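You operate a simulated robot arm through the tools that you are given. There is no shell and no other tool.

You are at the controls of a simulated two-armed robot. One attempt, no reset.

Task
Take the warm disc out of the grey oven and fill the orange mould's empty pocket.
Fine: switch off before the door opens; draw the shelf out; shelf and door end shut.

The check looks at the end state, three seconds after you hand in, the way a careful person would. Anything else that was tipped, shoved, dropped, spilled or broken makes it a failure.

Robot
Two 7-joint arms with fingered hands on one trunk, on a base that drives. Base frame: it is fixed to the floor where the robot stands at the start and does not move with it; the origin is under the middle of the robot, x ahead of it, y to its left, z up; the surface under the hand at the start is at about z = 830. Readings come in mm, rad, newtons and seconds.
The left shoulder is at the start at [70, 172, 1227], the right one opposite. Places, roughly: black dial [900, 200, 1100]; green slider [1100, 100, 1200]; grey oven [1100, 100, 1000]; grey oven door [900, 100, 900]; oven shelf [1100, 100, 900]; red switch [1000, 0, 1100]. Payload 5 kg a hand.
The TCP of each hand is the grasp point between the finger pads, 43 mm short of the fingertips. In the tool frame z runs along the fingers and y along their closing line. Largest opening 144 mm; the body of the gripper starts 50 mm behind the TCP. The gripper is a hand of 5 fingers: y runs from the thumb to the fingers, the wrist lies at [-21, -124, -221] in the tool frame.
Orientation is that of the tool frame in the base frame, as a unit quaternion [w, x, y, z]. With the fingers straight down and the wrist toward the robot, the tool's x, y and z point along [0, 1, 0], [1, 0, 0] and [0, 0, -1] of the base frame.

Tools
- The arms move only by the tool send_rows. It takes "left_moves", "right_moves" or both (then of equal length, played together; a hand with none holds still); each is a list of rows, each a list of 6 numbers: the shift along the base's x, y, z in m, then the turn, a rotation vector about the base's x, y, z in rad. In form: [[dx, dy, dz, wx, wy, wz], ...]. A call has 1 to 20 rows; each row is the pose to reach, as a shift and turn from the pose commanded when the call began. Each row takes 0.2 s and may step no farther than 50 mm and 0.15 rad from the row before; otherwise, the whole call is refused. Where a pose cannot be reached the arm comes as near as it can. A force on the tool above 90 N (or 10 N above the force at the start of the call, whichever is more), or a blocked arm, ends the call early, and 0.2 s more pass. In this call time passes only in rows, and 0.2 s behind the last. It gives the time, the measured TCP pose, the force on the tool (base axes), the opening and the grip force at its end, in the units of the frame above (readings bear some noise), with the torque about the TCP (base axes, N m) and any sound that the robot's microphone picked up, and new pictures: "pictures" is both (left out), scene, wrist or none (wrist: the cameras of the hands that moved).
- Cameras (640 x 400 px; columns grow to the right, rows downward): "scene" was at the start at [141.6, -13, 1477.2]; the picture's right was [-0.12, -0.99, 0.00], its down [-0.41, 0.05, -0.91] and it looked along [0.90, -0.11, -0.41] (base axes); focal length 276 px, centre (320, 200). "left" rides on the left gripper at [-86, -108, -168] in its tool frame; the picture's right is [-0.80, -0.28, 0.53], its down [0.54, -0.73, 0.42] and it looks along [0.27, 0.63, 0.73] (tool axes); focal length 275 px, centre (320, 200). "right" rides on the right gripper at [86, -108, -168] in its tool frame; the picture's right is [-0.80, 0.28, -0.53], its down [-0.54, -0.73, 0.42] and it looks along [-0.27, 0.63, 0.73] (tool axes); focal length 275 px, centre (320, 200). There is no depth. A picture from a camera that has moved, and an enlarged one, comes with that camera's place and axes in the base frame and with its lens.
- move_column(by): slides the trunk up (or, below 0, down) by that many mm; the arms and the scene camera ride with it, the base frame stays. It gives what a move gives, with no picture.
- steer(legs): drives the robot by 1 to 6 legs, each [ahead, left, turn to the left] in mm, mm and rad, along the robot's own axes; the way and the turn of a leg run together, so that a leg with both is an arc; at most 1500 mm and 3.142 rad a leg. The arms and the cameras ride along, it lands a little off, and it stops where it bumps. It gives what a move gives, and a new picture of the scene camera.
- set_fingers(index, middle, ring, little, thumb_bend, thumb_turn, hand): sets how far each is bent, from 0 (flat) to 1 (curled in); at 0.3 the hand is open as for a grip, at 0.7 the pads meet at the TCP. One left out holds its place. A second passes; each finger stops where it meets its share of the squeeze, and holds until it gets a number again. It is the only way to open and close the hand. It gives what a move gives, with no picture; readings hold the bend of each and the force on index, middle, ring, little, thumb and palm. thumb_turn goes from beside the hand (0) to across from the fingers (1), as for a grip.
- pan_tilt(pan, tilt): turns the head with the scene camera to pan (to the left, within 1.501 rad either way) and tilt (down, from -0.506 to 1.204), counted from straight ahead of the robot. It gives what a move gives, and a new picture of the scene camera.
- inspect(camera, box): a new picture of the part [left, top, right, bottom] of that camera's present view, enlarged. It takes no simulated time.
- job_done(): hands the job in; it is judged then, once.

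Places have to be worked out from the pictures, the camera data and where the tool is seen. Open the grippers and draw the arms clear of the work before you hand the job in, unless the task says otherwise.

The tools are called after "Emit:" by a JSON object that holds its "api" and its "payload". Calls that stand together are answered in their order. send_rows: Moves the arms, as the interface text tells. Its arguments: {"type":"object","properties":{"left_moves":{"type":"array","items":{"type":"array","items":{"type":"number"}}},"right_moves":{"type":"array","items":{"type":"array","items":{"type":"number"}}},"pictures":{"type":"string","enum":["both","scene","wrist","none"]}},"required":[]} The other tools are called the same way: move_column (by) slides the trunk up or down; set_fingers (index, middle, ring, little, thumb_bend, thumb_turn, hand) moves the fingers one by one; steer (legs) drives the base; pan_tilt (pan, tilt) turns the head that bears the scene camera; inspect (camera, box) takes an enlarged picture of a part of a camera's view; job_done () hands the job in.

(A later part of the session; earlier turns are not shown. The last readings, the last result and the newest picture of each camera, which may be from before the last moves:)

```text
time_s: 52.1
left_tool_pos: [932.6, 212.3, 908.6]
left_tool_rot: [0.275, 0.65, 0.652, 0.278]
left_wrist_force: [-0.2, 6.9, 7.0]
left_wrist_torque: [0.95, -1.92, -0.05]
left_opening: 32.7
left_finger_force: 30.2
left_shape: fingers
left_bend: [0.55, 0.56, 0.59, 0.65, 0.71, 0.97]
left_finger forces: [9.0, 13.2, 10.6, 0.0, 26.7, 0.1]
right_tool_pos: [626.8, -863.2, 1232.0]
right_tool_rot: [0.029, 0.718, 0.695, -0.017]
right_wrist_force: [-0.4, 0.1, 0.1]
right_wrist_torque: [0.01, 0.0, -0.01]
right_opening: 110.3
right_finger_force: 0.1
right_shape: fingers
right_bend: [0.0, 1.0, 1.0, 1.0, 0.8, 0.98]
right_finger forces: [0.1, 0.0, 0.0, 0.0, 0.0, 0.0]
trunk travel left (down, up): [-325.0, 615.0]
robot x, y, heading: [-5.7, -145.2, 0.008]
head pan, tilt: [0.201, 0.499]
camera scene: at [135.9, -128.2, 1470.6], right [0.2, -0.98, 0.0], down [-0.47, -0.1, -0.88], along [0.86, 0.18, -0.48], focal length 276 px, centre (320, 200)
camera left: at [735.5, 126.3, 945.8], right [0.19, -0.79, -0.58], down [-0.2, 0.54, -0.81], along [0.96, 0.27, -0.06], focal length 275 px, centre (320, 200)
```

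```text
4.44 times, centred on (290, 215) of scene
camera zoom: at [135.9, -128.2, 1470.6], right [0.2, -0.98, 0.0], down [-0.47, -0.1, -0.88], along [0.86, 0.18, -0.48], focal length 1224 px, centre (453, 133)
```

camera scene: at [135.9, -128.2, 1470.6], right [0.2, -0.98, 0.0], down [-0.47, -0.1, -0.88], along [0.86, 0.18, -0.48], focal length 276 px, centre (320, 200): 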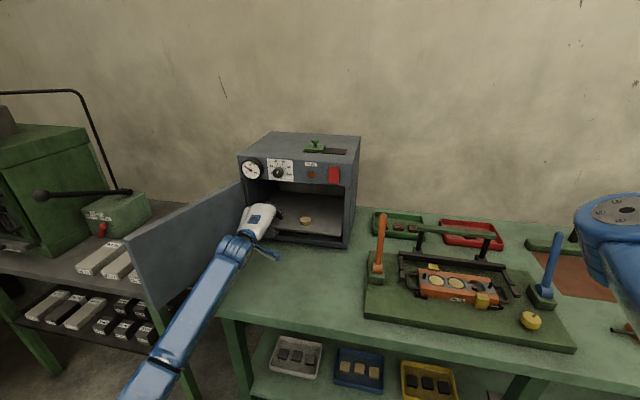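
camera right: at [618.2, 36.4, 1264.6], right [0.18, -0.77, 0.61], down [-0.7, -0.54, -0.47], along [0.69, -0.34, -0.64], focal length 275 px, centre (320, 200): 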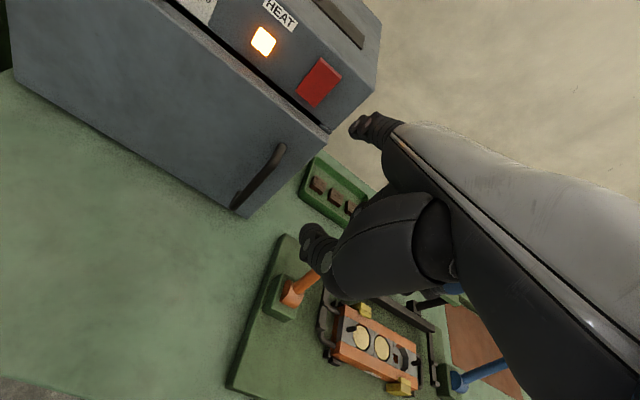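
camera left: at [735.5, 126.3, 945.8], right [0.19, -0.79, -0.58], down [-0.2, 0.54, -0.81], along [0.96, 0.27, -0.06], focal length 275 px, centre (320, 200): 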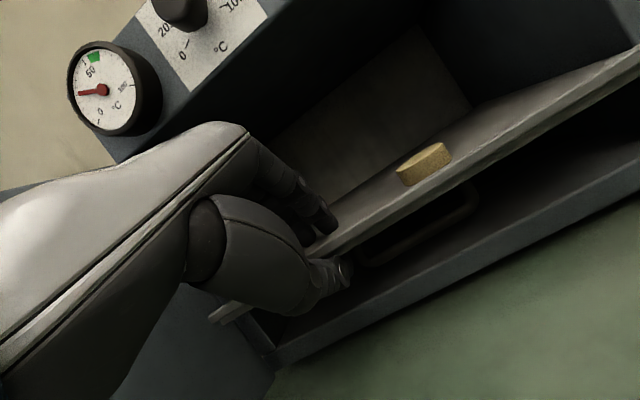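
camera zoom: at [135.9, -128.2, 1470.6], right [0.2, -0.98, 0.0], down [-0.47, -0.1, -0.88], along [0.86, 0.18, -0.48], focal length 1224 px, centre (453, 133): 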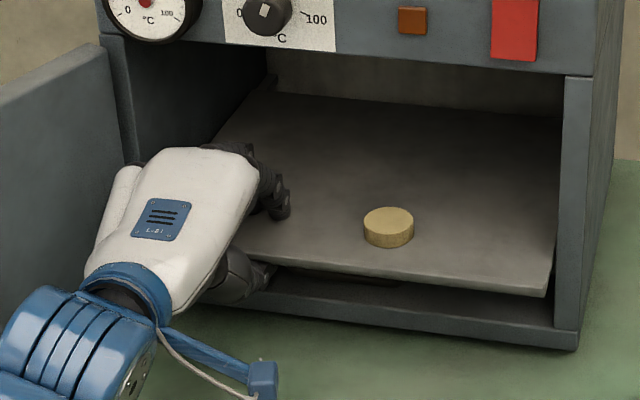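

The shelf slides smoothly with the disc riding along. Another 62 mm brings it about 110 mm out while leaving enough plate on the runners.

Emit:
{"api": "send_rows", "payload": {"left_moves": [[-0.008, 0, 0, 0, 0, 0], [-0.018, 0, 0, 0, 0, 0], [-0.028, 0, 0, 0, 0, 0], [-0.038, 0, 0, 0, 0, 0], [-0.048, 0, 0, 0, 0, 0], [-0.056, 0, 0, 0, 0, 0], [-0.062, 0, 0, 0, 0, 0]], "pictures": "both"}}

Emit:
{"api": "inspect", "payload": {"camera": "scene", "box": [220, 170, 360, 260]}}

Emit:
{"api": "inspect", "payload": {"camera": "left", "box": [180, 100, 520, 380]}}

```text
time_s: 53.7
left_tool_pos: [869.1, 212.5, 909.4]
left_tool_rot: [0.275, 0.649, 0.652, 0.278]
left_wrist_force: [0.6, 7.1, 6.9]
left_wrist_torque: [0.89, -1.9, -0.09]
left_opening: 32.3
left_finger_force: 29.2
left_shape: fingers
left_bend: [0.55, 0.56, 0.59, 0.65, 0.72, 0.97]
left_finger forces: [9.1, 12.2, 10.5, 0.1, 26.0, 0.1]
right_tool_pos: [625.6, -863.7, 1232.4]
right_tool_rot: [0.029, 0.718, 0.695, -0.017]
right_wrist_force: [0.2, 0.1, -1.1]
right_wrist_torque: [0.01, 0.0, 0.01]
right_opening: 110.6
right_finger_force: 0.0
right_shape: fingers
right_bend: [0.0, 1.0, 1.0, 1.0, 0.8, 0.98]
right_finger forces: [0.0, 0.0, 0.0, 0.0, 0.0, 0.0]
trunk travel left (down, up): [-325.0, 615.0]
robot x, y, heading: [-0.5, -147.8, 0.002]
head pan, tilt: [0.201, 0.499]
camera scene: at [135.8, -128.3, 1470.7], right [0.2, -0.98, 0.0], down [-0.47, -0.1, -0.88], along [0.86, 0.18, -0.48], focal length 276 px, centre (320, 200)
camera left: at [672.7, 126.5, 945.8], right [0.19, -0.8, -0.58], down [-0.2, 0.54, -0.82], along [0.96, 0.27, -0.06], focal length 275 px, centre (320, 200)
```

scene: 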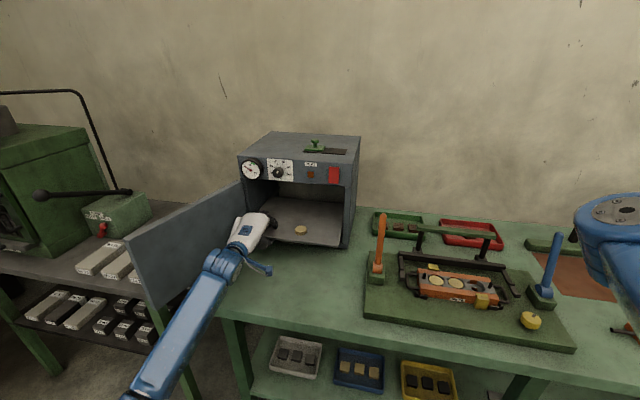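
left: 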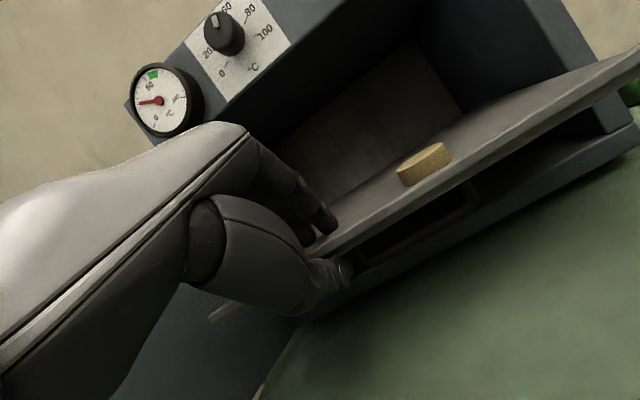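

```text
4.44 times, centred on (290, 215) of scene
camera zoom: at [135.8, -128.3, 1470.7], right [0.2, -0.98, 0.0], down [-0.47, -0.1, -0.88], along [0.86, 0.18, -0.48], focal length 1224 px, centre (453, 133)
```

zoom: 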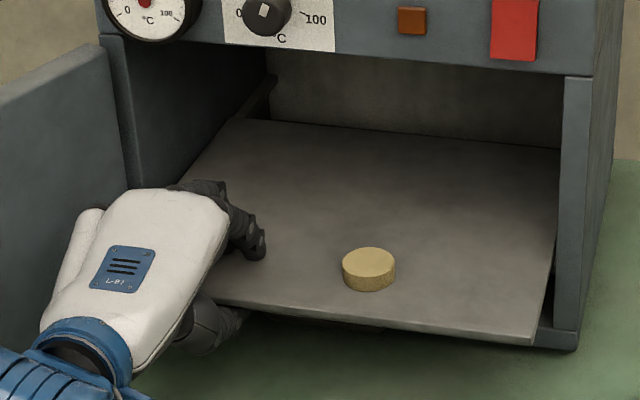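

```text
1.43 times, centred on (350, 240) of left
camera zoom: at [672.7, 126.5, 945.8], right [0.19, -0.8, -0.58], down [-0.2, 0.54, -0.82], along [0.96, 0.27, -0.06], focal length 393 px, centre (277, 143)
```

zoom: 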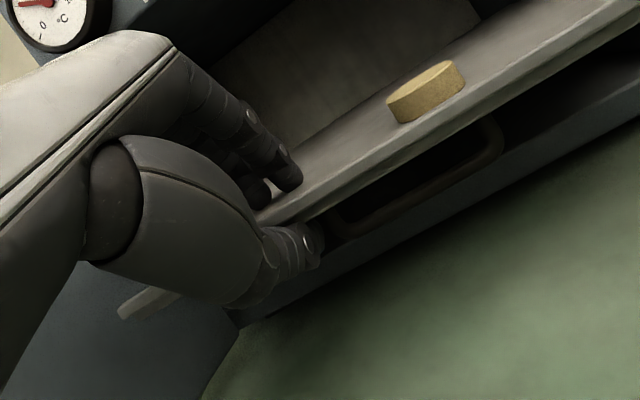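

The shelf is out about 112 mm with the disc near x≈920. I'll release the plate and back the hand away.

Emit:
{"api": "set_fingers", "payload": {"hand": "left", "index": 0.42, "middle": 0.42, "ring": 0.42, "little": 0.42, "thumb_bend": 0.58}}

Emit:
{"api": "send_rows", "payload": {"left_moves": [[-0.02, 0, 0.0, 0, 0, 0], [-0.045, 0, 0.0, 0, 0, 0], [-0.075, 0, 0.0, 0, 0, 0], [-0.1, 0, 0.02, 0, 0.1, 0], [-0.12, 0, 0.05, 0, 0.2, 0], [-0.13, -0.01, 0.08, 0, 0.3, 0], [-0.13, -0.03, 0.11, 0, 0.4, 0], [-0.12, -0.05, 0.14, 0, 0.5, 0], [-0.11, -0.07, 0.17, 0, 0.6, 0], [-0.1, -0.09, 0.19, 0, 0.7, 0], [-0.09, -0.11, 0.2, 0, 0.785, 0]], "pictures": "both"}}

Emit:
{"api": "inspect", "payload": {"camera": "scene", "box": [220, 170, 360, 260]}}

```text
time_s: 54.7
left_tool_pos: [870.4, 212.4, 908.3]
left_tool_rot: [0.275, 0.651, 0.652, 0.276]
left_wrist_force: [0.1, 0.1, 1.0]
left_wrist_torque: [0.01, -0.04, 0.03]
left_opening: 80.0
left_finger_force: 0.2
left_shape: fingers
left_bend: [0.42, 0.42, 0.42, 0.42, 0.57, 0.98]
left_finger forces: [0.0, 0.0, 0.0, 0.1, 0.1, 0.0]
right_tool_pos: [626.6, -863.9, 1231.6]
right_tool_rot: [0.029, 0.718, 0.695, -0.017]
right_wrist_force: [-0.5, 0.5, -0.9]
right_wrist_torque: [0.0, -0.02, -0.02]
right_opening: 110.8
right_finger_force: 0.0
right_shape: fingers
right_bend: [0.0, 1.0, 1.0, 1.0, 0.8, 0.98]
right_finger forces: [0.1, 0.0, 0.0, 0.1, 0.0, 0.0]
trunk travel left (down, up): [-325.0, 615.0]
robot x, y, heading: [-1.3, -140.3, 0.006]
head pan, tilt: [0.201, 0.499]
```

```text
time_s: 57.1
left_tool_pos: [779.9, 102.2, 1106.0]
left_tool_rot: [0.004, 0.707, 0.708, 0.006]
left_wrist_force: [-0.8, 0.1, -0.8]
left_wrist_torque: [0.03, 0.01, 0.01]
left_opening: 80.2
left_finger_force: 0.0
left_shape: fingers
left_bend: [0.42, 0.42, 0.42, 0.42, 0.57, 0.98]
left_finger forces: [0.0, 0.0, 0.1, 0.0, 0.0, 0.0]
right_tool_pos: [628.0, -864.9, 1230.7]
right_tool_rot: [0.028, 0.718, 0.695, -0.017]
right_wrist_force: [-0.1, 0.0, -0.6]
right_wrist_torque: [0.03, 0.02, -0.01]
right_opening: 110.6
right_finger_force: 0.2
right_shape: fingers
right_bend: [0.0, 1.0, 1.0, 1.0, 0.8, 0.98]
right_finger forces: [0.1, 0.0, 0.0, 0.0, 0.0, 0.1]
trunk travel left (down, up): [-325.0, 615.0]
robot x, y, heading: [-0.9, -145.2, 0.004]
head pan, tilt: [0.201, 0.499]
camera scene: at [137.8, -129.8, 1470.4], right [0.2, -0.98, 0.0], down [-0.47, -0.1, -0.88], along [0.86, 0.18, -0.48], focal length 276 px, centre (320, 200)
camera left: at [669.4, 15.3, 1271.2], right [-0.28, -0.79, -0.54], down [-0.72, 0.54, -0.43], along [0.64, 0.27, -0.72], focal length 275 px, centre (320, 200)
```

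scene: 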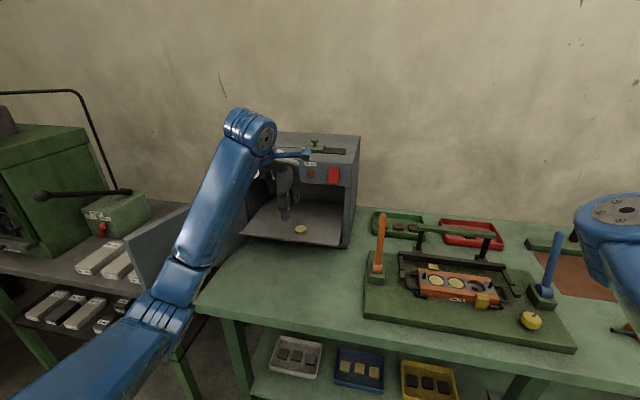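
left: 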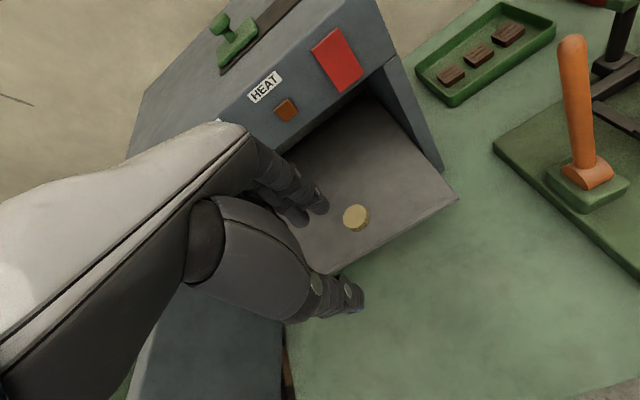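

```text
4.44 times, centred on (290, 215) of scene
camera zoom: at [137.8, -129.8, 1470.4], right [0.2, -0.98, 0.0], down [-0.47, -0.1, -0.88], along [0.86, 0.18, -0.48], focal length 1224 px, centre (453, 133)
```

zoom: 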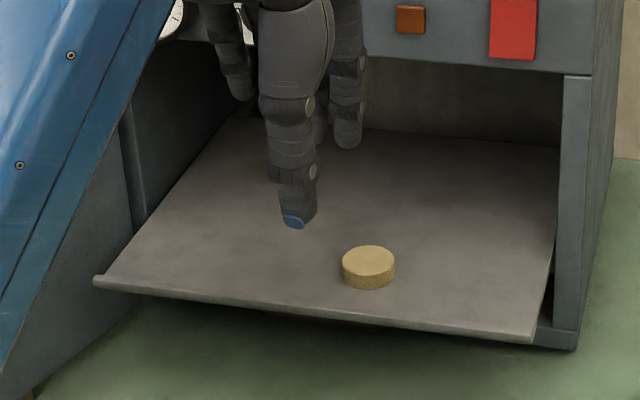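

The shelf is stable and the disc is at (917, 100.5) with its top at z≈911. The thumb tip triangulates to about (−9, −43, 41) in the tool frame and the index tip to about (−17, 45, 32), so I'll pinch with index, middle and thumb only, tilting slightly to level the tips. First I hover above.

Emit:
{"api": "set_fingers", "payload": {"hand": "left", "index": 0.38, "middle": 0.38, "ring": 1.0, "little": 1.0, "thumb_bend": 0.5}}

Emit:
{"api": "send_rows", "payload": {"left_moves": [[0.03, 0.002, 0.0, 0, 0.03, 0], [0.065, 0.004, -0.02, 0, 0.06, 0], [0.1, 0.005, -0.05, 0, 0.08, 0], [0.125, 0.005, -0.08, 0, 0.1, 0], [0.135, 0.005, -0.11, 0, 0.1, 0]], "pictures": "both"}}

Emit:
{"api": "inspect", "payload": {"camera": "left", "box": [240, 130, 440, 330]}}

Emit:
{"api": "inspect", "payload": {"camera": "scene", "box": [240, 180, 340, 260]}}

```text
time_s: 58.1
left_tool_pos: [779.7, 102.1, 1107.1]
left_tool_rot: [0.005, 0.707, 0.707, 0.006]
left_wrist_force: [0.0, -0.9, -0.1]
left_wrist_torque: [0.0, 0.01, 0.02]
left_opening: 99.5
left_finger_force: 0.1
left_shape: fingers
left_bend: [0.38, 0.38, 1.0, 1.0, 0.5, 0.98]
left_finger forces: [0.0, 0.1, 0.0, 0.0, 0.0, 0.1]
right_tool_pos: [627.8, -864.8, 1232.2]
right_tool_rot: [0.028, 0.717, 0.696, -0.017]
right_wrist_force: [-0.1, 0.4, 0.3]
right_wrist_torque: [0.0, 0.02, 0.0]
right_opening: 110.3
right_finger_force: 0.1
right_shape: fingers
right_bend: [0.0, 1.0, 1.0, 1.0, 0.8, 0.98]
right_finger forces: [0.0, 0.0, 0.0, 0.0, 0.1, 0.0]
trunk travel left (down, up): [-325.0, 615.0]
robot x, y, heading: [-3.1, -147.3, 0.006]
head pan, tilt: [0.201, 0.499]
```

```text
time_s: 59.1
left_tool_pos: [884.9, 109.1, 1044.7]
left_tool_rot: [-0.028, 0.705, 0.709, -0.027]
left_wrist_force: [-72.9, -9.4, 11.4]
left_wrist_torque: [1.63, -5.01, 3.18]
left_opening: 100.0
left_finger_force: 37.6
left_shape: fingers
left_bend: [0.38, 0.55, 1.0, 1.0, 0.5, 0.98]
left_finger forces: [0.1, 26.3, 0.1, 49.4, 0.0, 0.0]
right_tool_pos: [623.2, -860.9, 1233.7]
right_tool_rot: [0.03, 0.715, 0.698, -0.016]
right_wrist_force: [3.2, 1.0, -0.7]
right_wrist_torque: [-0.12, 0.27, 0.04]
right_opening: 110.6
right_finger_force: 0.0
right_shape: fingers
right_bend: [0.0, 1.0, 1.0, 1.0, 0.8, 0.98]
right_finger forces: [0.0, 0.0, 0.1, 0.0, 0.1, 0.0]
trunk travel left (down, up): [-325.0, 615.0]
robot x, y, heading: [-1.5, -149.7, 0.011]
head pan, tilt: [0.201, 0.499]
stopped in row 4 (left hand): the force on the tool passed its limit at 154 N (the readings are from after the stop); the commanded pose is now the measured one
camera scene: at [127.6, -128.9, 1471.3], right [0.21, -0.98, 0.0], down [-0.46, -0.1, -0.88], along [0.86, 0.18, -0.47], focal length 276 px, centre (320, 200)
camera left: at [789.7, 22.2, 1218.2], right [-0.32, -0.8, -0.51], down [-0.76, 0.54, -0.36], along [0.57, 0.27, -0.78], focal length 275 px, centre (320, 200)
```

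scene: 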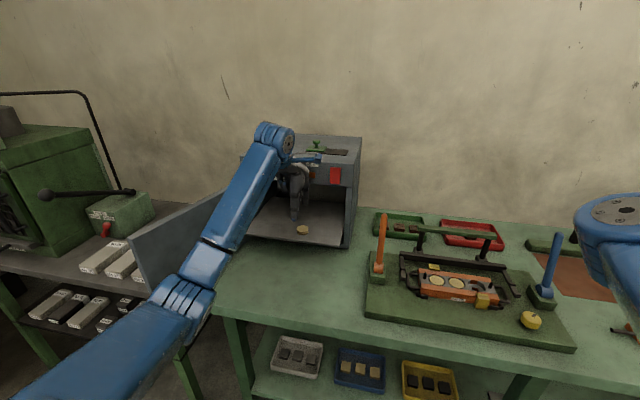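
left: 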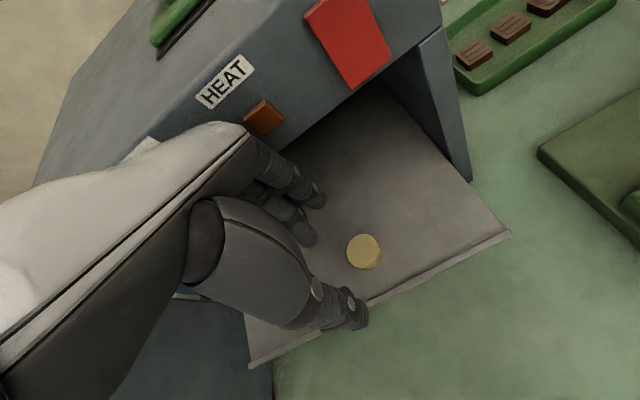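

```text
2.00 times, centred on (340, 230) of left
camera zoom: at [789.7, 22.2, 1218.2], right [-0.32, -0.8, -0.51], down [-0.76, 0.54, -0.36], along [0.57, 0.27, -0.78], focal length 551 px, centre (280, 140)
```

zoom: 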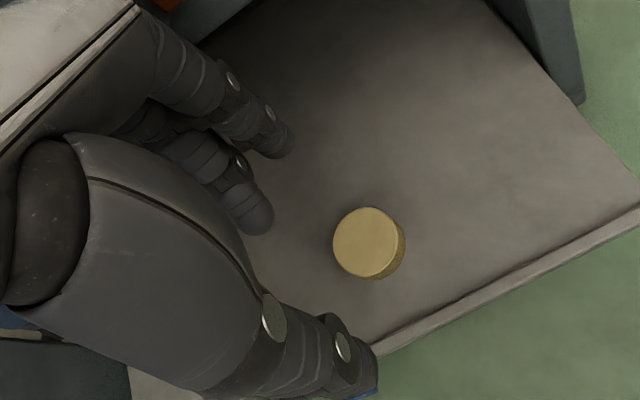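

```text
5.00 times, centred on (290, 220) of scene
camera zoom: at [127.6, -128.9, 1471.3], right [0.21, -0.98, 0.0], down [-0.46, -0.1, -0.88], along [0.86, 0.18, -0.47], focal length 1378 px, centre (470, 100)
```

zoom: 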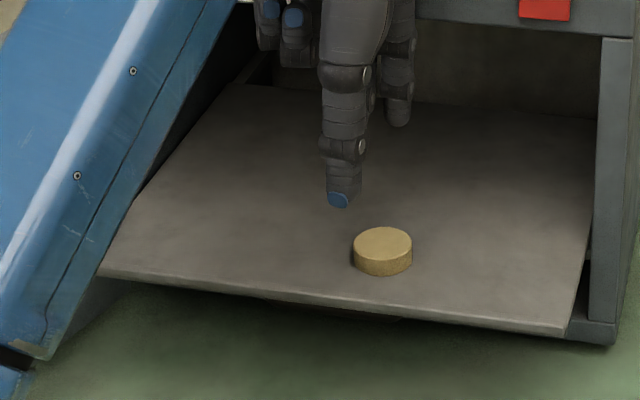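

The hand's knuckles bumped the oven panel because I advanced before getting low enough. I'll back off straight away and check the oven and dial.

Emit:
{"api": "send_rows", "payload": {"left_moves": [[-0.02, 0.0, 0.0, 0, 0, 0], [-0.05, 0.0, 0.0, 0, 0, 0], [-0.09, -0.01, 0.01, 0, 0, 0], [-0.12, -0.04, 0.02, 0, 0, 0], [-0.14, -0.08, 0.03, 0, 0, 0]], "pictures": "both"}}

Emit:
{"api": "inspect", "payload": {"camera": "scene", "box": [225, 125, 365, 250]}}

Emit:
{"api": "inspect", "payload": {"camera": "left", "box": [100, 0, 420, 200]}}

```text
time_s: 60.3
left_tool_pos: [753.4, 29.4, 1068.7]
left_tool_rot: [-0.03, 0.705, 0.708, -0.027]
left_wrist_force: [-0.8, 0.6, 0.8]
left_wrist_torque: [0.0, -0.04, 0.01]
left_opening: 100.3
left_finger_force: 0.0
left_shape: fingers
left_bend: [0.38, 0.38, 1.0, 1.0, 0.5, 0.97]
left_finger forces: [0.0, 0.1, 0.0, 0.0, 0.1, 0.0]
right_tool_pos: [627.5, -862.7, 1232.7]
right_tool_rot: [0.029, 0.717, 0.696, -0.017]
right_wrist_force: [-0.2, 0.0, 0.1]
right_wrist_torque: [-0.03, -0.04, 0.04]
right_opening: 110.8
right_finger_force: 0.1
right_shape: fingers
right_bend: [0.0, 1.0, 1.0, 1.0, 0.8, 0.98]
right_finger forces: [0.1, 0.0, 0.2, 0.0, 0.1, 0.0]
trunk travel left (down, up): [-325.0, 615.0]
robot x, y, heading: [-3.4, -145.7, 0.005]
head pan, tilt: [0.201, 0.499]
camera scene: at [134.6, -128.3, 1470.7], right [0.21, -0.98, 0.0], down [-0.47, -0.1, -0.88], along [0.86, 0.18, -0.48], focal length 276 px, centre (320, 200)
camera left: at [658.0, -58.0, 1242.7], right [-0.32, -0.8, -0.51], down [-0.76, 0.54, -0.36], along [0.56, 0.27, -0.78], focal length 275 px, centre (320, 200)
```

scene: 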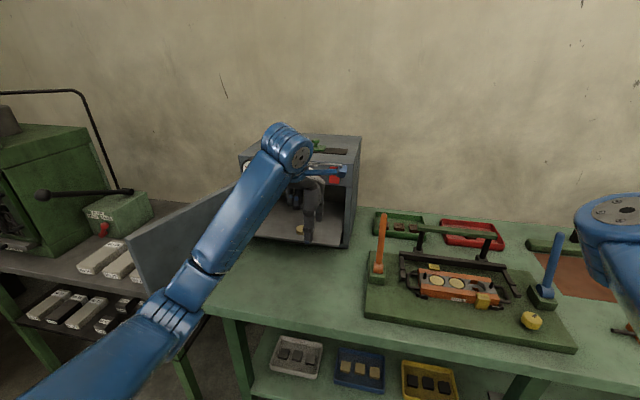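
left: 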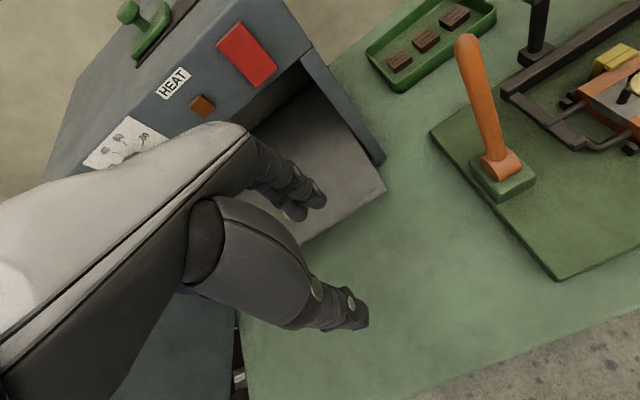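

```text
3.20 times, centred on (295, 188) of scene
camera zoom: at [134.6, -128.3, 1470.7], right [0.21, -0.98, 0.0], down [-0.47, -0.1, -0.88], along [0.86, 0.18, -0.48], focal length 882 px, centre (400, 240)
```

zoom: 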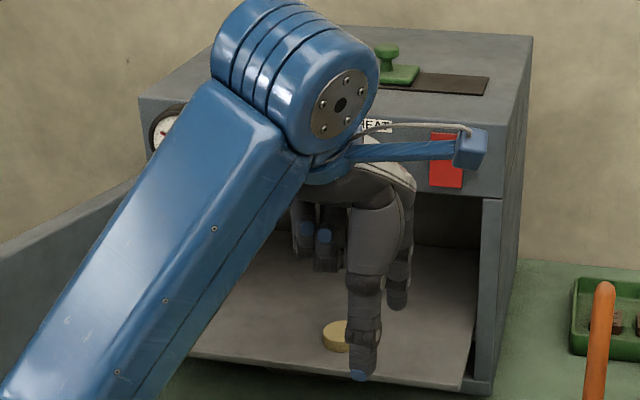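

```text
2.00 times, centred on (260, 100) of left
camera zoom: at [658.0, -58.0, 1242.7], right [-0.32, -0.8, -0.51], down [-0.76, 0.54, -0.36], along [0.56, 0.27, -0.78], focal length 551 px, centre (440, 400)
```

zoom: 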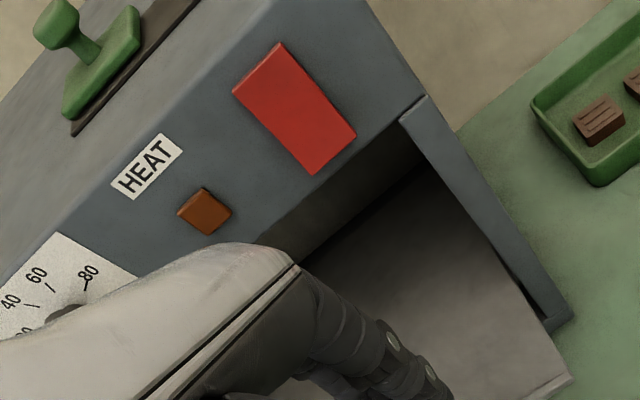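

No visible shift of the oven, and the lamp is still off. This time I'll go low first: descend in front of the shelf with the hand left of the disc, then move in under the panel edge and slide sideways so the disc enters between thumb and fingers.

Emit:
{"api": "send_rows", "payload": {"left_moves": [[0.01, 0.035, -0.02, 0, 0, 0], [0.02, 0.07, -0.04, 0, 0, 0], [0.03, 0.105, -0.065, 0, 0, 0], [0.038, 0.136, -0.095, 0, 0, 0], [0.045, 0.136, -0.126, 0, 0, 0]], "pictures": "both"}}

Emit:
{"api": "inspect", "payload": {"camera": "left", "box": [200, 60, 480, 340]}}

Emit:
{"api": "inspect", "payload": {"camera": "scene", "box": [225, 125, 365, 250]}}

```text
time_s: 61.5
left_tool_pos: [798.9, 161.8, 949.4]
left_tool_rot: [-0.027, 0.705, 0.708, -0.022]
left_wrist_force: [0.0, 2.2, 27.0]
left_wrist_torque: [0.6, -1.78, 0.17]
left_opening: 100.4
left_finger_force: 13.1
left_shape: fingers
left_bend: [0.38, 0.36, 1.0, 1.0, 0.5, 0.98]
left_finger forces: [0.2, 27.0, 0.1, 0.1, 0.0, 0.1]
right_tool_pos: [623.0, -864.8, 1233.5]
right_tool_rot: [0.029, 0.718, 0.696, -0.016]
right_wrist_force: [-0.1, -0.3, -0.2]
right_wrist_torque: [0.11, -0.05, 0.0]
right_opening: 110.5
right_finger_force: 0.0
right_shape: fingers
right_bend: [0.0, 1.0, 1.0, 1.0, 0.8, 0.98]
right_finger forces: [0.0, 0.0, 0.0, 0.0, 0.1, 0.1]
trunk travel left (down, up): [-325.0, 615.0]
robot x, y, heading: [-2.2, -146.3, 0.011]
head pan, tilt: [0.201, 0.499]
camera scene: at [131.5, -130.7, 1471.9], right [0.21, -0.98, 0.0], down [-0.47, -0.1, -0.88], along [0.86, 0.18, -0.48], focal length 276 px, centre (320, 200)
camera left: at [702.0, 75.7, 1123.9], right [-0.32, -0.8, -0.52], down [-0.76, 0.54, -0.37], along [0.57, 0.27, -0.77], focal length 275 px, centre (320, 200)
```

scene: 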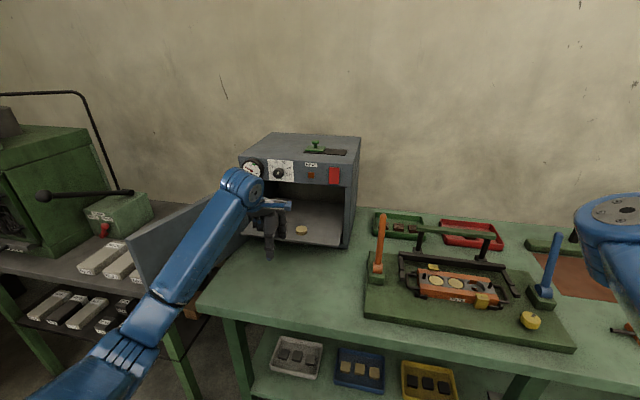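
left: 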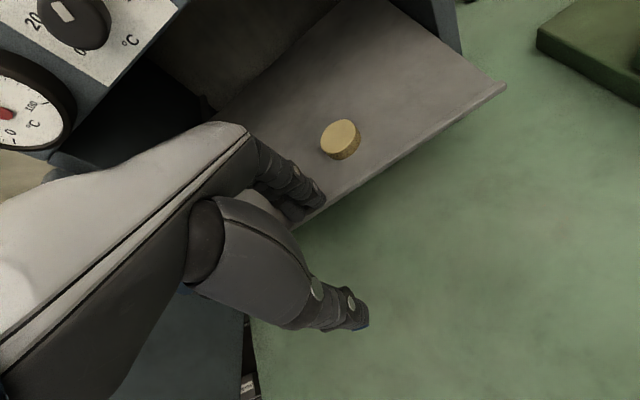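

```text
1.43 times, centred on (340, 200) of left
camera zoom: at [702.0, 75.7, 1123.9], right [-0.32, -0.8, -0.52], down [-0.76, 0.54, -0.37], along [0.57, 0.27, -0.77], focal length 393 px, centre (291, 200)
```

zoom: 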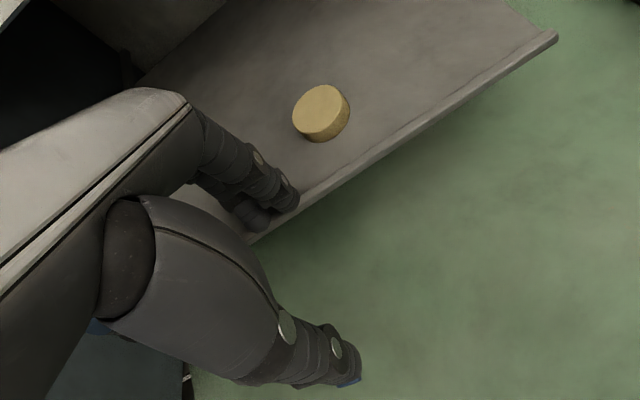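

```text
3.20 times, centred on (295, 188) of scene
camera zoom: at [131.5, -130.7, 1471.9], right [0.21, -0.98, 0.0], down [-0.47, -0.1, -0.88], along [0.86, 0.18, -0.48], focal length 882 px, centre (400, 240)
```

zoom: 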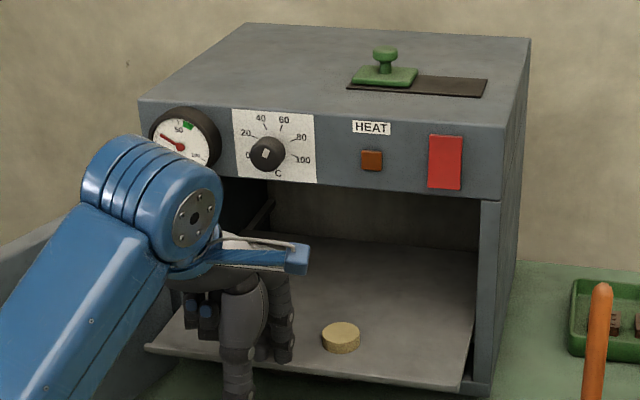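

The middle fingertip touched the shelf's front edge, which tells me it hangs about 48–50 mm below the TCP. I'll raise, level the hand to about +0.05 rad pitch, then move in at TCP z≈953, left of the disc.

Emit:
{"api": "send_rows", "payload": {"left_moves": [[-0.002, 0.0, 0.012, 0, -0.03, 0], [0.0, 0.0, 0.014, 0, -0.1, 0], [0.025, 0.002, 0.012, 0, -0.1, 0], [0.055, 0.004, 0.01, 0, -0.1, 0], [0.085, 0.004, 0.008, 0, -0.1, 0]], "pictures": "both"}}

Emit:
{"api": "inspect", "payload": {"camera": "left", "box": [200, 100, 480, 340]}}

Emit:
{"api": "inspect", "payload": {"camera": "scene", "box": [225, 125, 365, 250]}}

```text
time_s: 62.7
left_tool_pos: [884.6, 168.8, 947.6]
left_tool_rot: [0.006, 0.706, 0.708, 0.007]
left_wrist_force: [-0.4, 0.9, -1.0]
left_wrist_torque: [0.02, 0.01, 0.02]
left_opening: 100.1
left_finger_force: 0.1
left_shape: fingers
left_bend: [0.38, 0.38, 1.0, 1.0, 0.5, 0.98]
left_finger forces: [0.0, 0.0, 0.0, 0.0, 0.0, 0.0]
right_tool_pos: [627.9, -863.2, 1231.0]
right_tool_rot: [0.028, 0.717, 0.697, -0.018]
right_wrist_force: [-0.4, -0.1, -0.8]
right_wrist_torque: [-0.01, 0.01, 0.03]
right_opening: 110.4
right_finger_force: 0.1
right_shape: fingers
right_bend: [0.0, 1.0, 1.0, 1.0, 0.8, 0.98]
right_finger forces: [0.0, 0.1, 0.0, 0.1, 0.0, 0.0]
trunk travel left (down, up): [-325.0, 615.0]
robot x, y, heading: [-3.6, -144.0, 0.005]
head pan, tilt: [0.201, 0.499]
camera scene: at [136.7, -128.6, 1470.5], right [0.21, -0.98, 0.0], down [-0.47, -0.1, -0.88], along [0.86, 0.18, -0.48], focal length 276 px, centre (320, 200)
camera left: at [773.4, 82.3, 1112.8], right [-0.27, -0.8, -0.54], down [-0.72, 0.54, -0.43], along [0.64, 0.27, -0.72], focal length 275 px, centre (320, 200)
```

scene: 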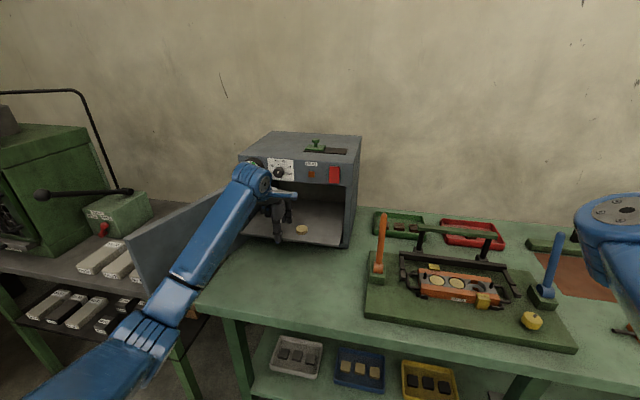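
left: 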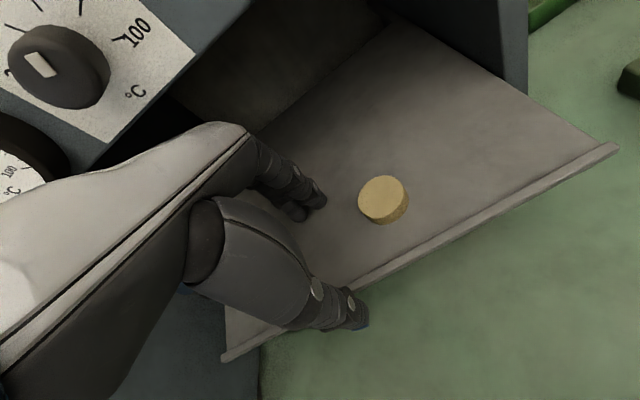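

```text
1.67 times, centred on (340, 220) of left
camera zoom: at [773.4, 82.3, 1112.8], right [-0.27, -0.8, -0.54], down [-0.72, 0.54, -0.43], along [0.64, 0.27, -0.72], focal length 459 px, centre (287, 167)
```

zoom: 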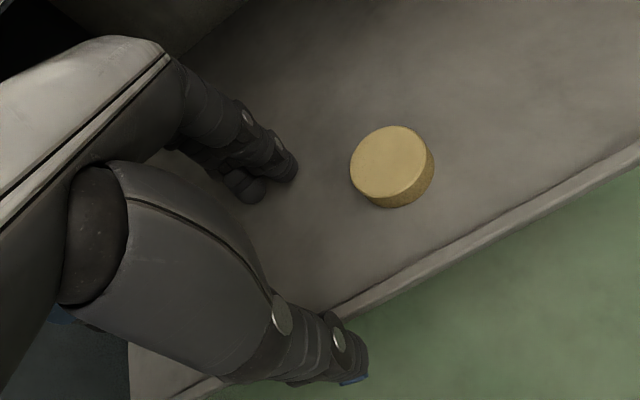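

```text
3.20 times, centred on (295, 188) of scene
camera zoom: at [136.7, -128.6, 1470.5], right [0.21, -0.98, 0.0], down [-0.47, -0.1, -0.88], along [0.86, 0.18, -0.48], focal length 882 px, centre (400, 240)
```

zoom: 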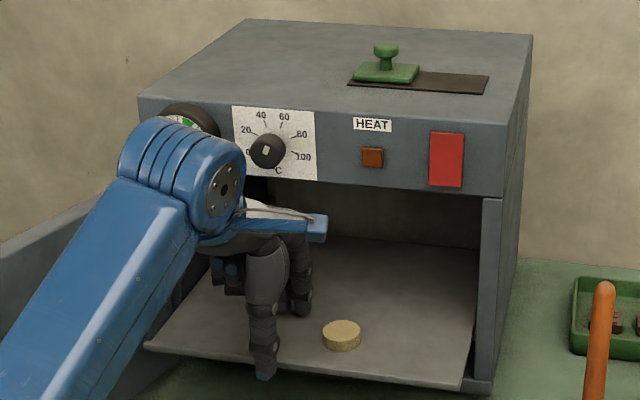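

The hand is level with no contact, and the disc re-estimates to about (917.5, 102). I'll move in 30 mm, then slide right 64 mm so the disc sits between thumb and fingers.

Emit:
{"api": "send_rows", "payload": {"left_moves": [[0.015, 0.0, 0.0, 0, 0, 0], [0.03, 0.0, 0.0, 0, 0, 0], [0.03, -0.02, 0.0, 0, 0, 0], [0.03, -0.042, 0.0, 0, 0, 0], [0.03, -0.064, 0.0, 0, 0, 0]], "pictures": "both"}}

Emit:
{"api": "inspect", "payload": {"camera": "left", "box": [220, 120, 460, 340]}}

Emit:
{"api": "inspect", "payload": {"camera": "scene", "box": [250, 180, 350, 250]}}

```text
time_s: 63.9
left_tool_pos: [913.6, 104.0, 950.0]
left_tool_rot: [0.005, 0.706, 0.708, 0.009]
left_wrist_force: [0.2, 0.7, 0.0]
left_wrist_torque: [-0.03, 0.0, 0.02]
left_opening: 100.8
left_finger_force: 0.1
left_shape: fingers
left_bend: [0.38, 0.38, 1.0, 1.0, 0.5, 0.98]
left_finger forces: [0.1, 0.0, 0.0, 0.0, 0.0, 0.0]
right_tool_pos: [628.4, -863.3, 1230.1]
right_tool_rot: [0.028, 0.717, 0.696, -0.016]
right_wrist_force: [-0.3, -0.5, -0.3]
right_wrist_torque: [0.01, 0.02, -0.03]
right_opening: 110.8
right_finger_force: 0.0
right_shape: fingers
right_bend: [0.0, 1.0, 1.0, 1.0, 0.8, 0.98]
right_finger forces: [0.1, 0.1, 0.0, 0.0, 0.1, 0.0]
trunk travel left (down, up): [-325.0, 615.0]
robot x, y, heading: [-5.2, -145.4, 0.005]
head pan, tilt: [0.201, 0.499]
camera scene: at [136.1, -129.0, 1470.5], right [0.21, -0.98, 0.0], down [-0.47, -0.1, -0.88], along [0.86, 0.18, -0.48], focal length 276 px, centre (320, 200)
camera left: at [802.7, 17.4, 1114.0], right [-0.27, -0.8, -0.54], down [-0.72, 0.54, -0.43], along [0.64, 0.27, -0.72], focal length 275 px, centre (320, 200)
```

scene: 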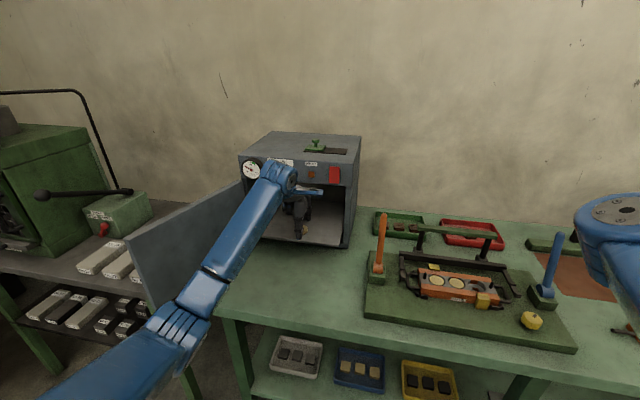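
left: 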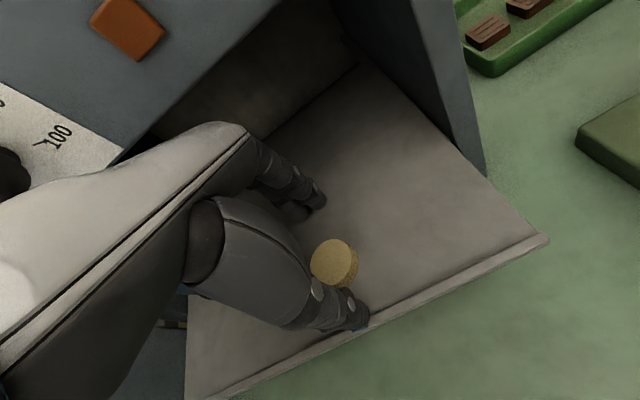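

```text
1.82 times, centred on (340, 230) of left
camera zoom: at [802.7, 17.4, 1114.0], right [-0.27, -0.8, -0.54], down [-0.72, 0.54, -0.43], along [0.64, 0.27, -0.72], focal length 500 px, centre (284, 146)
```

zoom: 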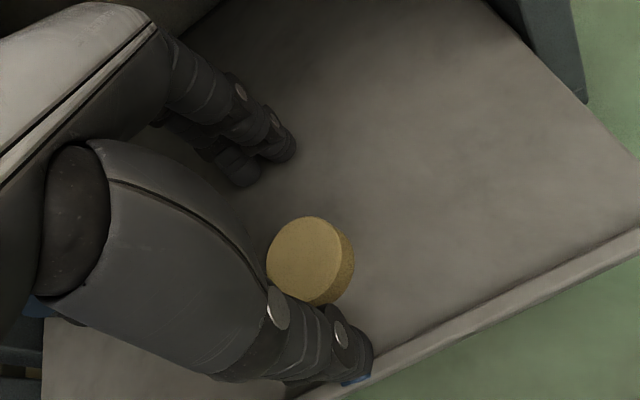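

```text
5.71 times, centred on (300, 215) of scene
camera zoom: at [136.1, -129.0, 1470.5], right [0.21, -0.98, 0.0], down [-0.47, -0.1, -0.88], along [0.86, 0.18, -0.48], focal length 1574 px, centre (434, 114)
```

zoom: 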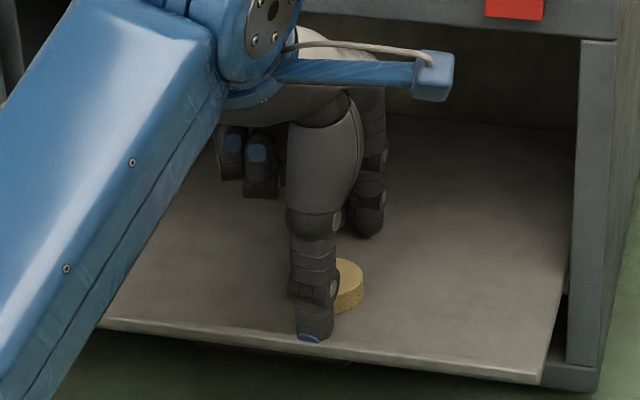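

The disc is centred between thumb and fingers. I'll lower 3 mm and close in stages, reading forces.

Emit:
{"api": "send_rows", "payload": {"left_moves": [[0.001, 0.001, -0.003, 0, 0, 0]], "pictures": "none"}}

Emit:
{"api": "set_fingers", "payload": {"hand": "left", "index": 0.47, "middle": 0.47, "thumb_bend": 0.61}}

Emit:
{"api": "inspect", "payload": {"camera": "left", "box": [220, 120, 460, 340]}}

Emit:
{"api": "inspect", "payload": {"camera": "scene", "box": [270, 195, 330, 245]}}

```text
time_s: 64.3
left_tool_pos: [914.6, 104.6, 947.8]
left_tool_rot: [0.006, 0.706, 0.708, 0.008]
left_wrist_force: [0.0, -0.3, 4.2]
left_wrist_torque: [0.0, 0.18, -0.01]
left_opening: 101.1
left_finger_force: 2.2
left_shape: fingers
left_bend: [0.38, 0.38, 1.0, 1.0, 0.5, 0.98]
left_finger forces: [0.0, 0.1, 0.2, 0.1, 3.9, 0.0]
right_tool_pos: [627.0, -863.5, 1231.5]
right_tool_rot: [0.029, 0.717, 0.696, -0.018]
right_wrist_force: [0.0, 0.3, -0.9]
right_wrist_torque: [0.0, -0.02, -0.03]
right_opening: 110.5
right_finger_force: 0.0
right_shape: fingers
right_bend: [0.0, 1.0, 1.0, 1.0, 0.8, 0.98]
right_finger forces: [0.0, 0.0, 0.0, 0.1, 0.0, 0.1]
trunk travel left (down, up): [-325.0, 615.0]
robot x, y, heading: [0.7, -145.0, 0.006]
head pan, tilt: [0.201, 0.499]
```

```text
time_s: 65.3
left_tool_pos: [913.9, 106.7, 948.7]
left_tool_rot: [0.007, 0.706, 0.708, 0.01]
left_wrist_force: [0.7, 1.0, 17.9]
left_wrist_torque: [0.11, -0.34, -0.05]
left_opening: 66.4
left_finger_force: 9.0
left_shape: fingers
left_bend: [0.47, 0.45, 1.0, 1.0, 0.6, 0.98]
left_finger forces: [0.0, 9.9, 0.1, 0.0, 8.0, 0.1]
right_tool_pos: [625.3, -863.1, 1232.6]
right_tool_rot: [0.03, 0.718, 0.695, -0.017]
right_wrist_force: [-0.8, -0.1, 0.2]
right_wrist_torque: [-0.01, -0.02, 0.0]
right_opening: 110.6
right_finger_force: 0.1
right_shape: fingers
right_bend: [0.0, 1.0, 1.0, 1.0, 0.8, 0.98]
right_finger forces: [0.0, 0.0, 0.0, 0.1, 0.0, 0.0]
trunk travel left (down, up): [-325.0, 615.0]
robot x, y, heading: [-2.0, -141.7, 0.006]
head pan, tilt: [0.201, 0.499]
```

```text
1.82 times, centred on (340, 230) of left
camera zoom: at [802.0, 18.8, 1112.7], right [-0.27, -0.8, -0.54], down [-0.72, 0.54, -0.44], along [0.64, 0.27, -0.72], focal length 500 px, centre (284, 146)
```

zoom: 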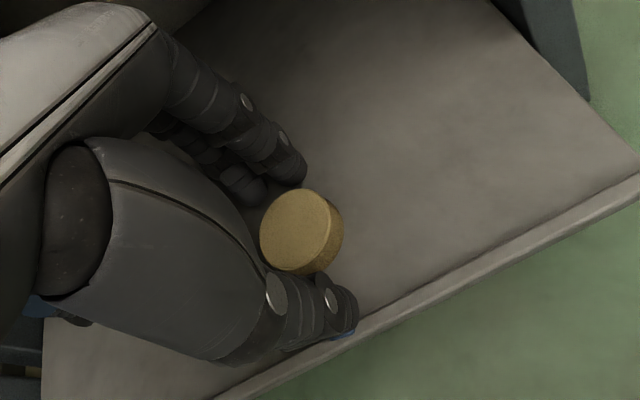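

```text
8.00 times, centred on (300, 220) of scene
camera zoom: at [133.9, -128.7, 1470.9], right [0.21, -0.98, 0.0], down [-0.47, -0.1, -0.88], along [0.86, 0.18, -0.48], focal length 2204 px, centre (480, 40)
```

zoom: 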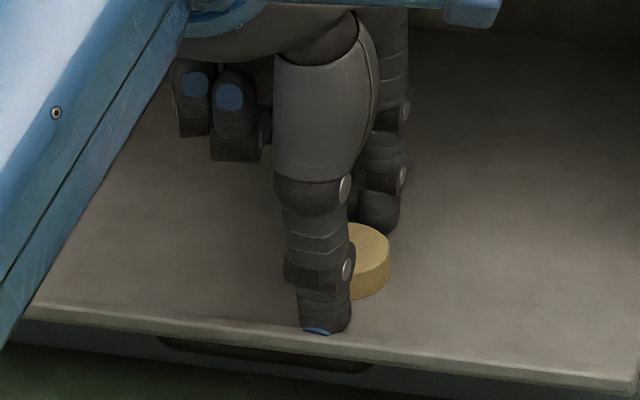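

The thumb and middle tips are grazing the shelf as they close. I'll raise 6 mm before closing further.

Emit:
{"api": "send_rows", "payload": {"left_moves": [[0.002, 0.0, 0.004, 0, 0, 0], [0.003, 0.0, 0.007, 0, 0, 0]], "pictures": "none"}}

Emit:
{"api": "set_fingers", "payload": {"hand": "left", "index": 0.5, "middle": 0.5, "thumb_bend": 0.64}}

Emit:
{"api": "inspect", "payload": {"camera": "left", "box": [220, 120, 460, 340]}}

Emit:
{"api": "inspect", "payload": {"camera": "scene", "box": [270, 195, 330, 245]}}

```text
time_s: 65.9
left_tool_pos: [917.1, 106.0, 952.1]
left_tool_rot: [0.004, 0.705, 0.709, 0.007]
left_wrist_force: [0.3, 0.5, 0.8]
left_wrist_torque: [0.01, -0.01, -0.01]
left_opening: 65.1
left_finger_force: 0.0
left_shape: fingers
left_bend: [0.47, 0.47, 1.0, 1.0, 0.61, 0.98]
left_finger forces: [0.0, 0.0, 0.1, 0.0, 0.0, 0.1]
right_tool_pos: [626.4, -863.0, 1231.5]
right_tool_rot: [0.029, 0.717, 0.696, -0.017]
right_wrist_force: [-0.5, -1.1, -0.3]
right_wrist_torque: [0.0, -0.02, 0.0]
right_opening: 110.7
right_finger_force: 0.1
right_shape: fingers
right_bend: [0.0, 1.0, 1.0, 1.0, 0.8, 0.98]
right_finger forces: [0.0, 0.0, 0.1, 0.0, 0.0, 0.0]
trunk travel left (down, up): [-325.0, 615.0]
robot x, y, heading: [-1.2, -146.5, 0.004]
head pan, tilt: [0.201, 0.499]
```

```text
time_s: 66.9
left_tool_pos: [918.1, 106.4, 953.2]
left_tool_rot: [0.006, 0.706, 0.708, 0.008]
left_wrist_force: [-0.3, 0.0, -0.1]
left_wrist_torque: [0.0, -0.04, 0.02]
left_opening: 54.6
left_finger_force: 0.1
left_shape: fingers
left_bend: [0.5, 0.5, 1.0, 1.0, 0.64, 0.98]
left_finger forces: [0.0, 0.0, 0.0, 0.0, 0.0, 0.1]
right_tool_pos: [628.5, -863.6, 1231.1]
right_tool_rot: [0.028, 0.717, 0.697, -0.018]
right_wrist_force: [-0.5, 1.6, 0.3]
right_wrist_torque: [-0.02, 0.0, -0.02]
right_opening: 110.6
right_finger_force: 0.1
right_shape: fingers
right_bend: [0.0, 1.0, 1.0, 1.0, 0.8, 0.98]
right_finger forces: [0.0, 0.0, 0.0, 0.0, 0.0, 0.0]
trunk travel left (down, up): [-325.0, 615.0]
robot x, y, heading: [-1.2, -144.4, 0.003]
head pan, tilt: [0.201, 0.499]
```

```text
1.82 times, centred on (340, 230) of left
camera zoom: at [805.9, 19.3, 1117.6], right [-0.27, -0.8, -0.54], down [-0.72, 0.54, -0.43], along [0.64, 0.27, -0.72], focal length 500 px, centre (284, 146)
```

zoom: 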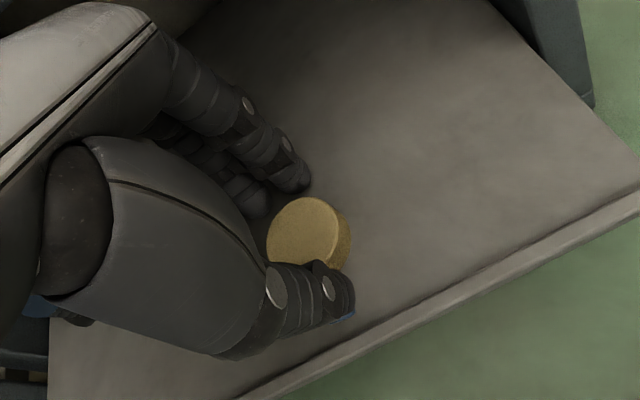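

```text
8.00 times, centred on (300, 220) of scene
camera zoom: at [136.2, -128.2, 1470.5], right [0.21, -0.98, 0.0], down [-0.47, -0.1, -0.88], along [0.86, 0.18, -0.48], focal length 2204 px, centre (480, 40)
```

zoom: 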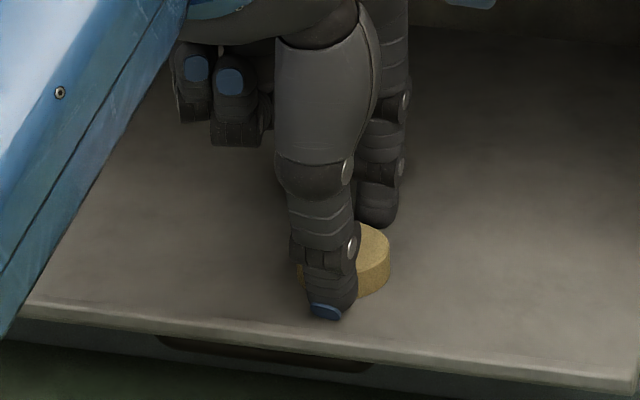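

The thumb's drag pushed the shelf back in about 20 mm, so the disc is now near x≈935, too close under the panel for the hand. I'll open slightly, press the tips lightly on the plate, and drag the shelf out again.

Emit:
{"api": "set_fingers", "payload": {"hand": "left", "index": 0.42, "middle": 0.42, "thumb_bend": 0.55}}

Emit:
{"api": "send_rows", "payload": {"left_moves": [[0.006, 0.0, -0.003, 0, 0, 0], [0.008, 0.0, -0.006, 0, 0, 0], [0.008, 0.0, -0.009, 0, 0, 0]], "pictures": "wrist"}}

Emit:
{"api": "inspect", "payload": {"camera": "left", "box": [220, 120, 460, 340]}}

```text
time_s: 67.9
left_tool_pos: [916.9, 105.7, 952.8]
left_tool_rot: [0.005, 0.706, 0.709, 0.009]
left_wrist_force: [-0.5, -0.7, -0.2]
left_wrist_torque: [-0.02, 0.01, -0.01]
left_opening: 83.6
left_finger_force: 0.1
left_shape: fingers
left_bend: [0.42, 0.42, 1.0, 1.0, 0.55, 0.98]
left_finger forces: [0.1, 0.0, 0.0, 0.1, 0.0, 0.0]
right_tool_pos: [626.1, -862.5, 1230.4]
right_tool_rot: [0.029, 0.717, 0.696, -0.018]
right_wrist_force: [0.1, 0.0, -0.7]
right_wrist_torque: [-0.02, 0.0, 0.01]
right_opening: 110.7
right_finger_force: 0.0
right_shape: fingers
right_bend: [0.0, 1.0, 1.0, 1.0, 0.8, 0.98]
right_finger forces: [0.0, 0.1, 0.1, 0.0, 0.0, 0.0]
trunk travel left (down, up): [-325.0, 615.0]
robot x, y, heading: [-7.8, -145.4, 0.009]
head pan, tilt: [0.201, 0.499]
```

```text
time_s: 68.7
left_tool_pos: [925.1, 105.1, 949.2]
left_tool_rot: [0.007, 0.706, 0.708, 0.01]
left_wrist_force: [0.7, 1.0, 19.4]
left_wrist_torque: [-0.13, 0.94, -0.03]
left_opening: 84.5
left_finger_force: 9.7
left_shape: fingers
left_bend: [0.42, 0.42, 1.0, 1.0, 0.55, 0.98]
left_finger forces: [0.1, 0.0, 0.0, 0.0, 20.4, 0.0]
right_tool_pos: [624.9, -863.5, 1233.3]
right_tool_rot: [0.03, 0.717, 0.696, -0.016]
right_wrist_force: [-0.4, -0.5, 0.3]
right_wrist_torque: [0.01, 0.02, 0.0]
right_opening: 110.9
right_finger_force: 0.1
right_shape: fingers
right_bend: [0.0, 1.0, 1.0, 1.0, 0.8, 0.98]
right_finger forces: [0.1, 0.0, 0.0, 0.0, 0.0, 0.0]
trunk travel left (down, up): [-325.0, 615.0]
robot x, y, heading: [-1.2, -144.8, 0.008]
head pan, tilt: [0.201, 0.499]
camera left: at [812.1, 19.2, 1112.9], right [-0.27, -0.8, -0.54], down [-0.72, 0.54, -0.44], along [0.64, 0.27, -0.72], focal length 275 px, centre (320, 200)
```

left: 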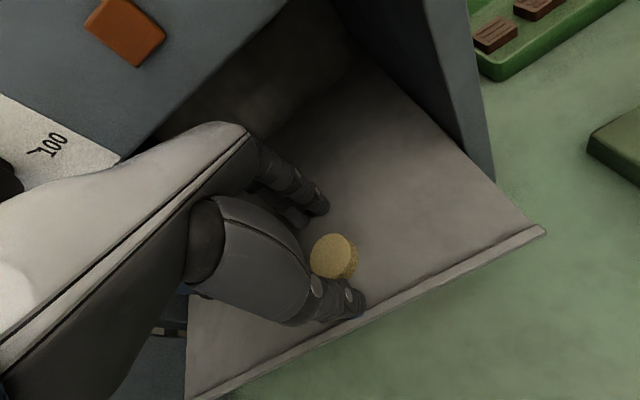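

```text
1.82 times, centred on (340, 230) of left
camera zoom: at [812.1, 19.2, 1112.9], right [-0.27, -0.8, -0.54], down [-0.72, 0.54, -0.44], along [0.64, 0.27, -0.72], focal length 500 px, centre (284, 146)
```

zoom: 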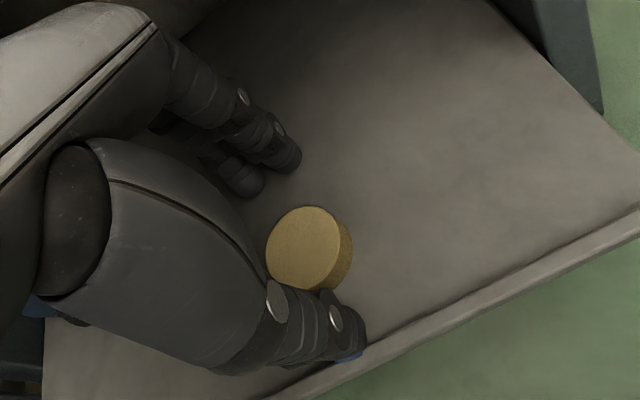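

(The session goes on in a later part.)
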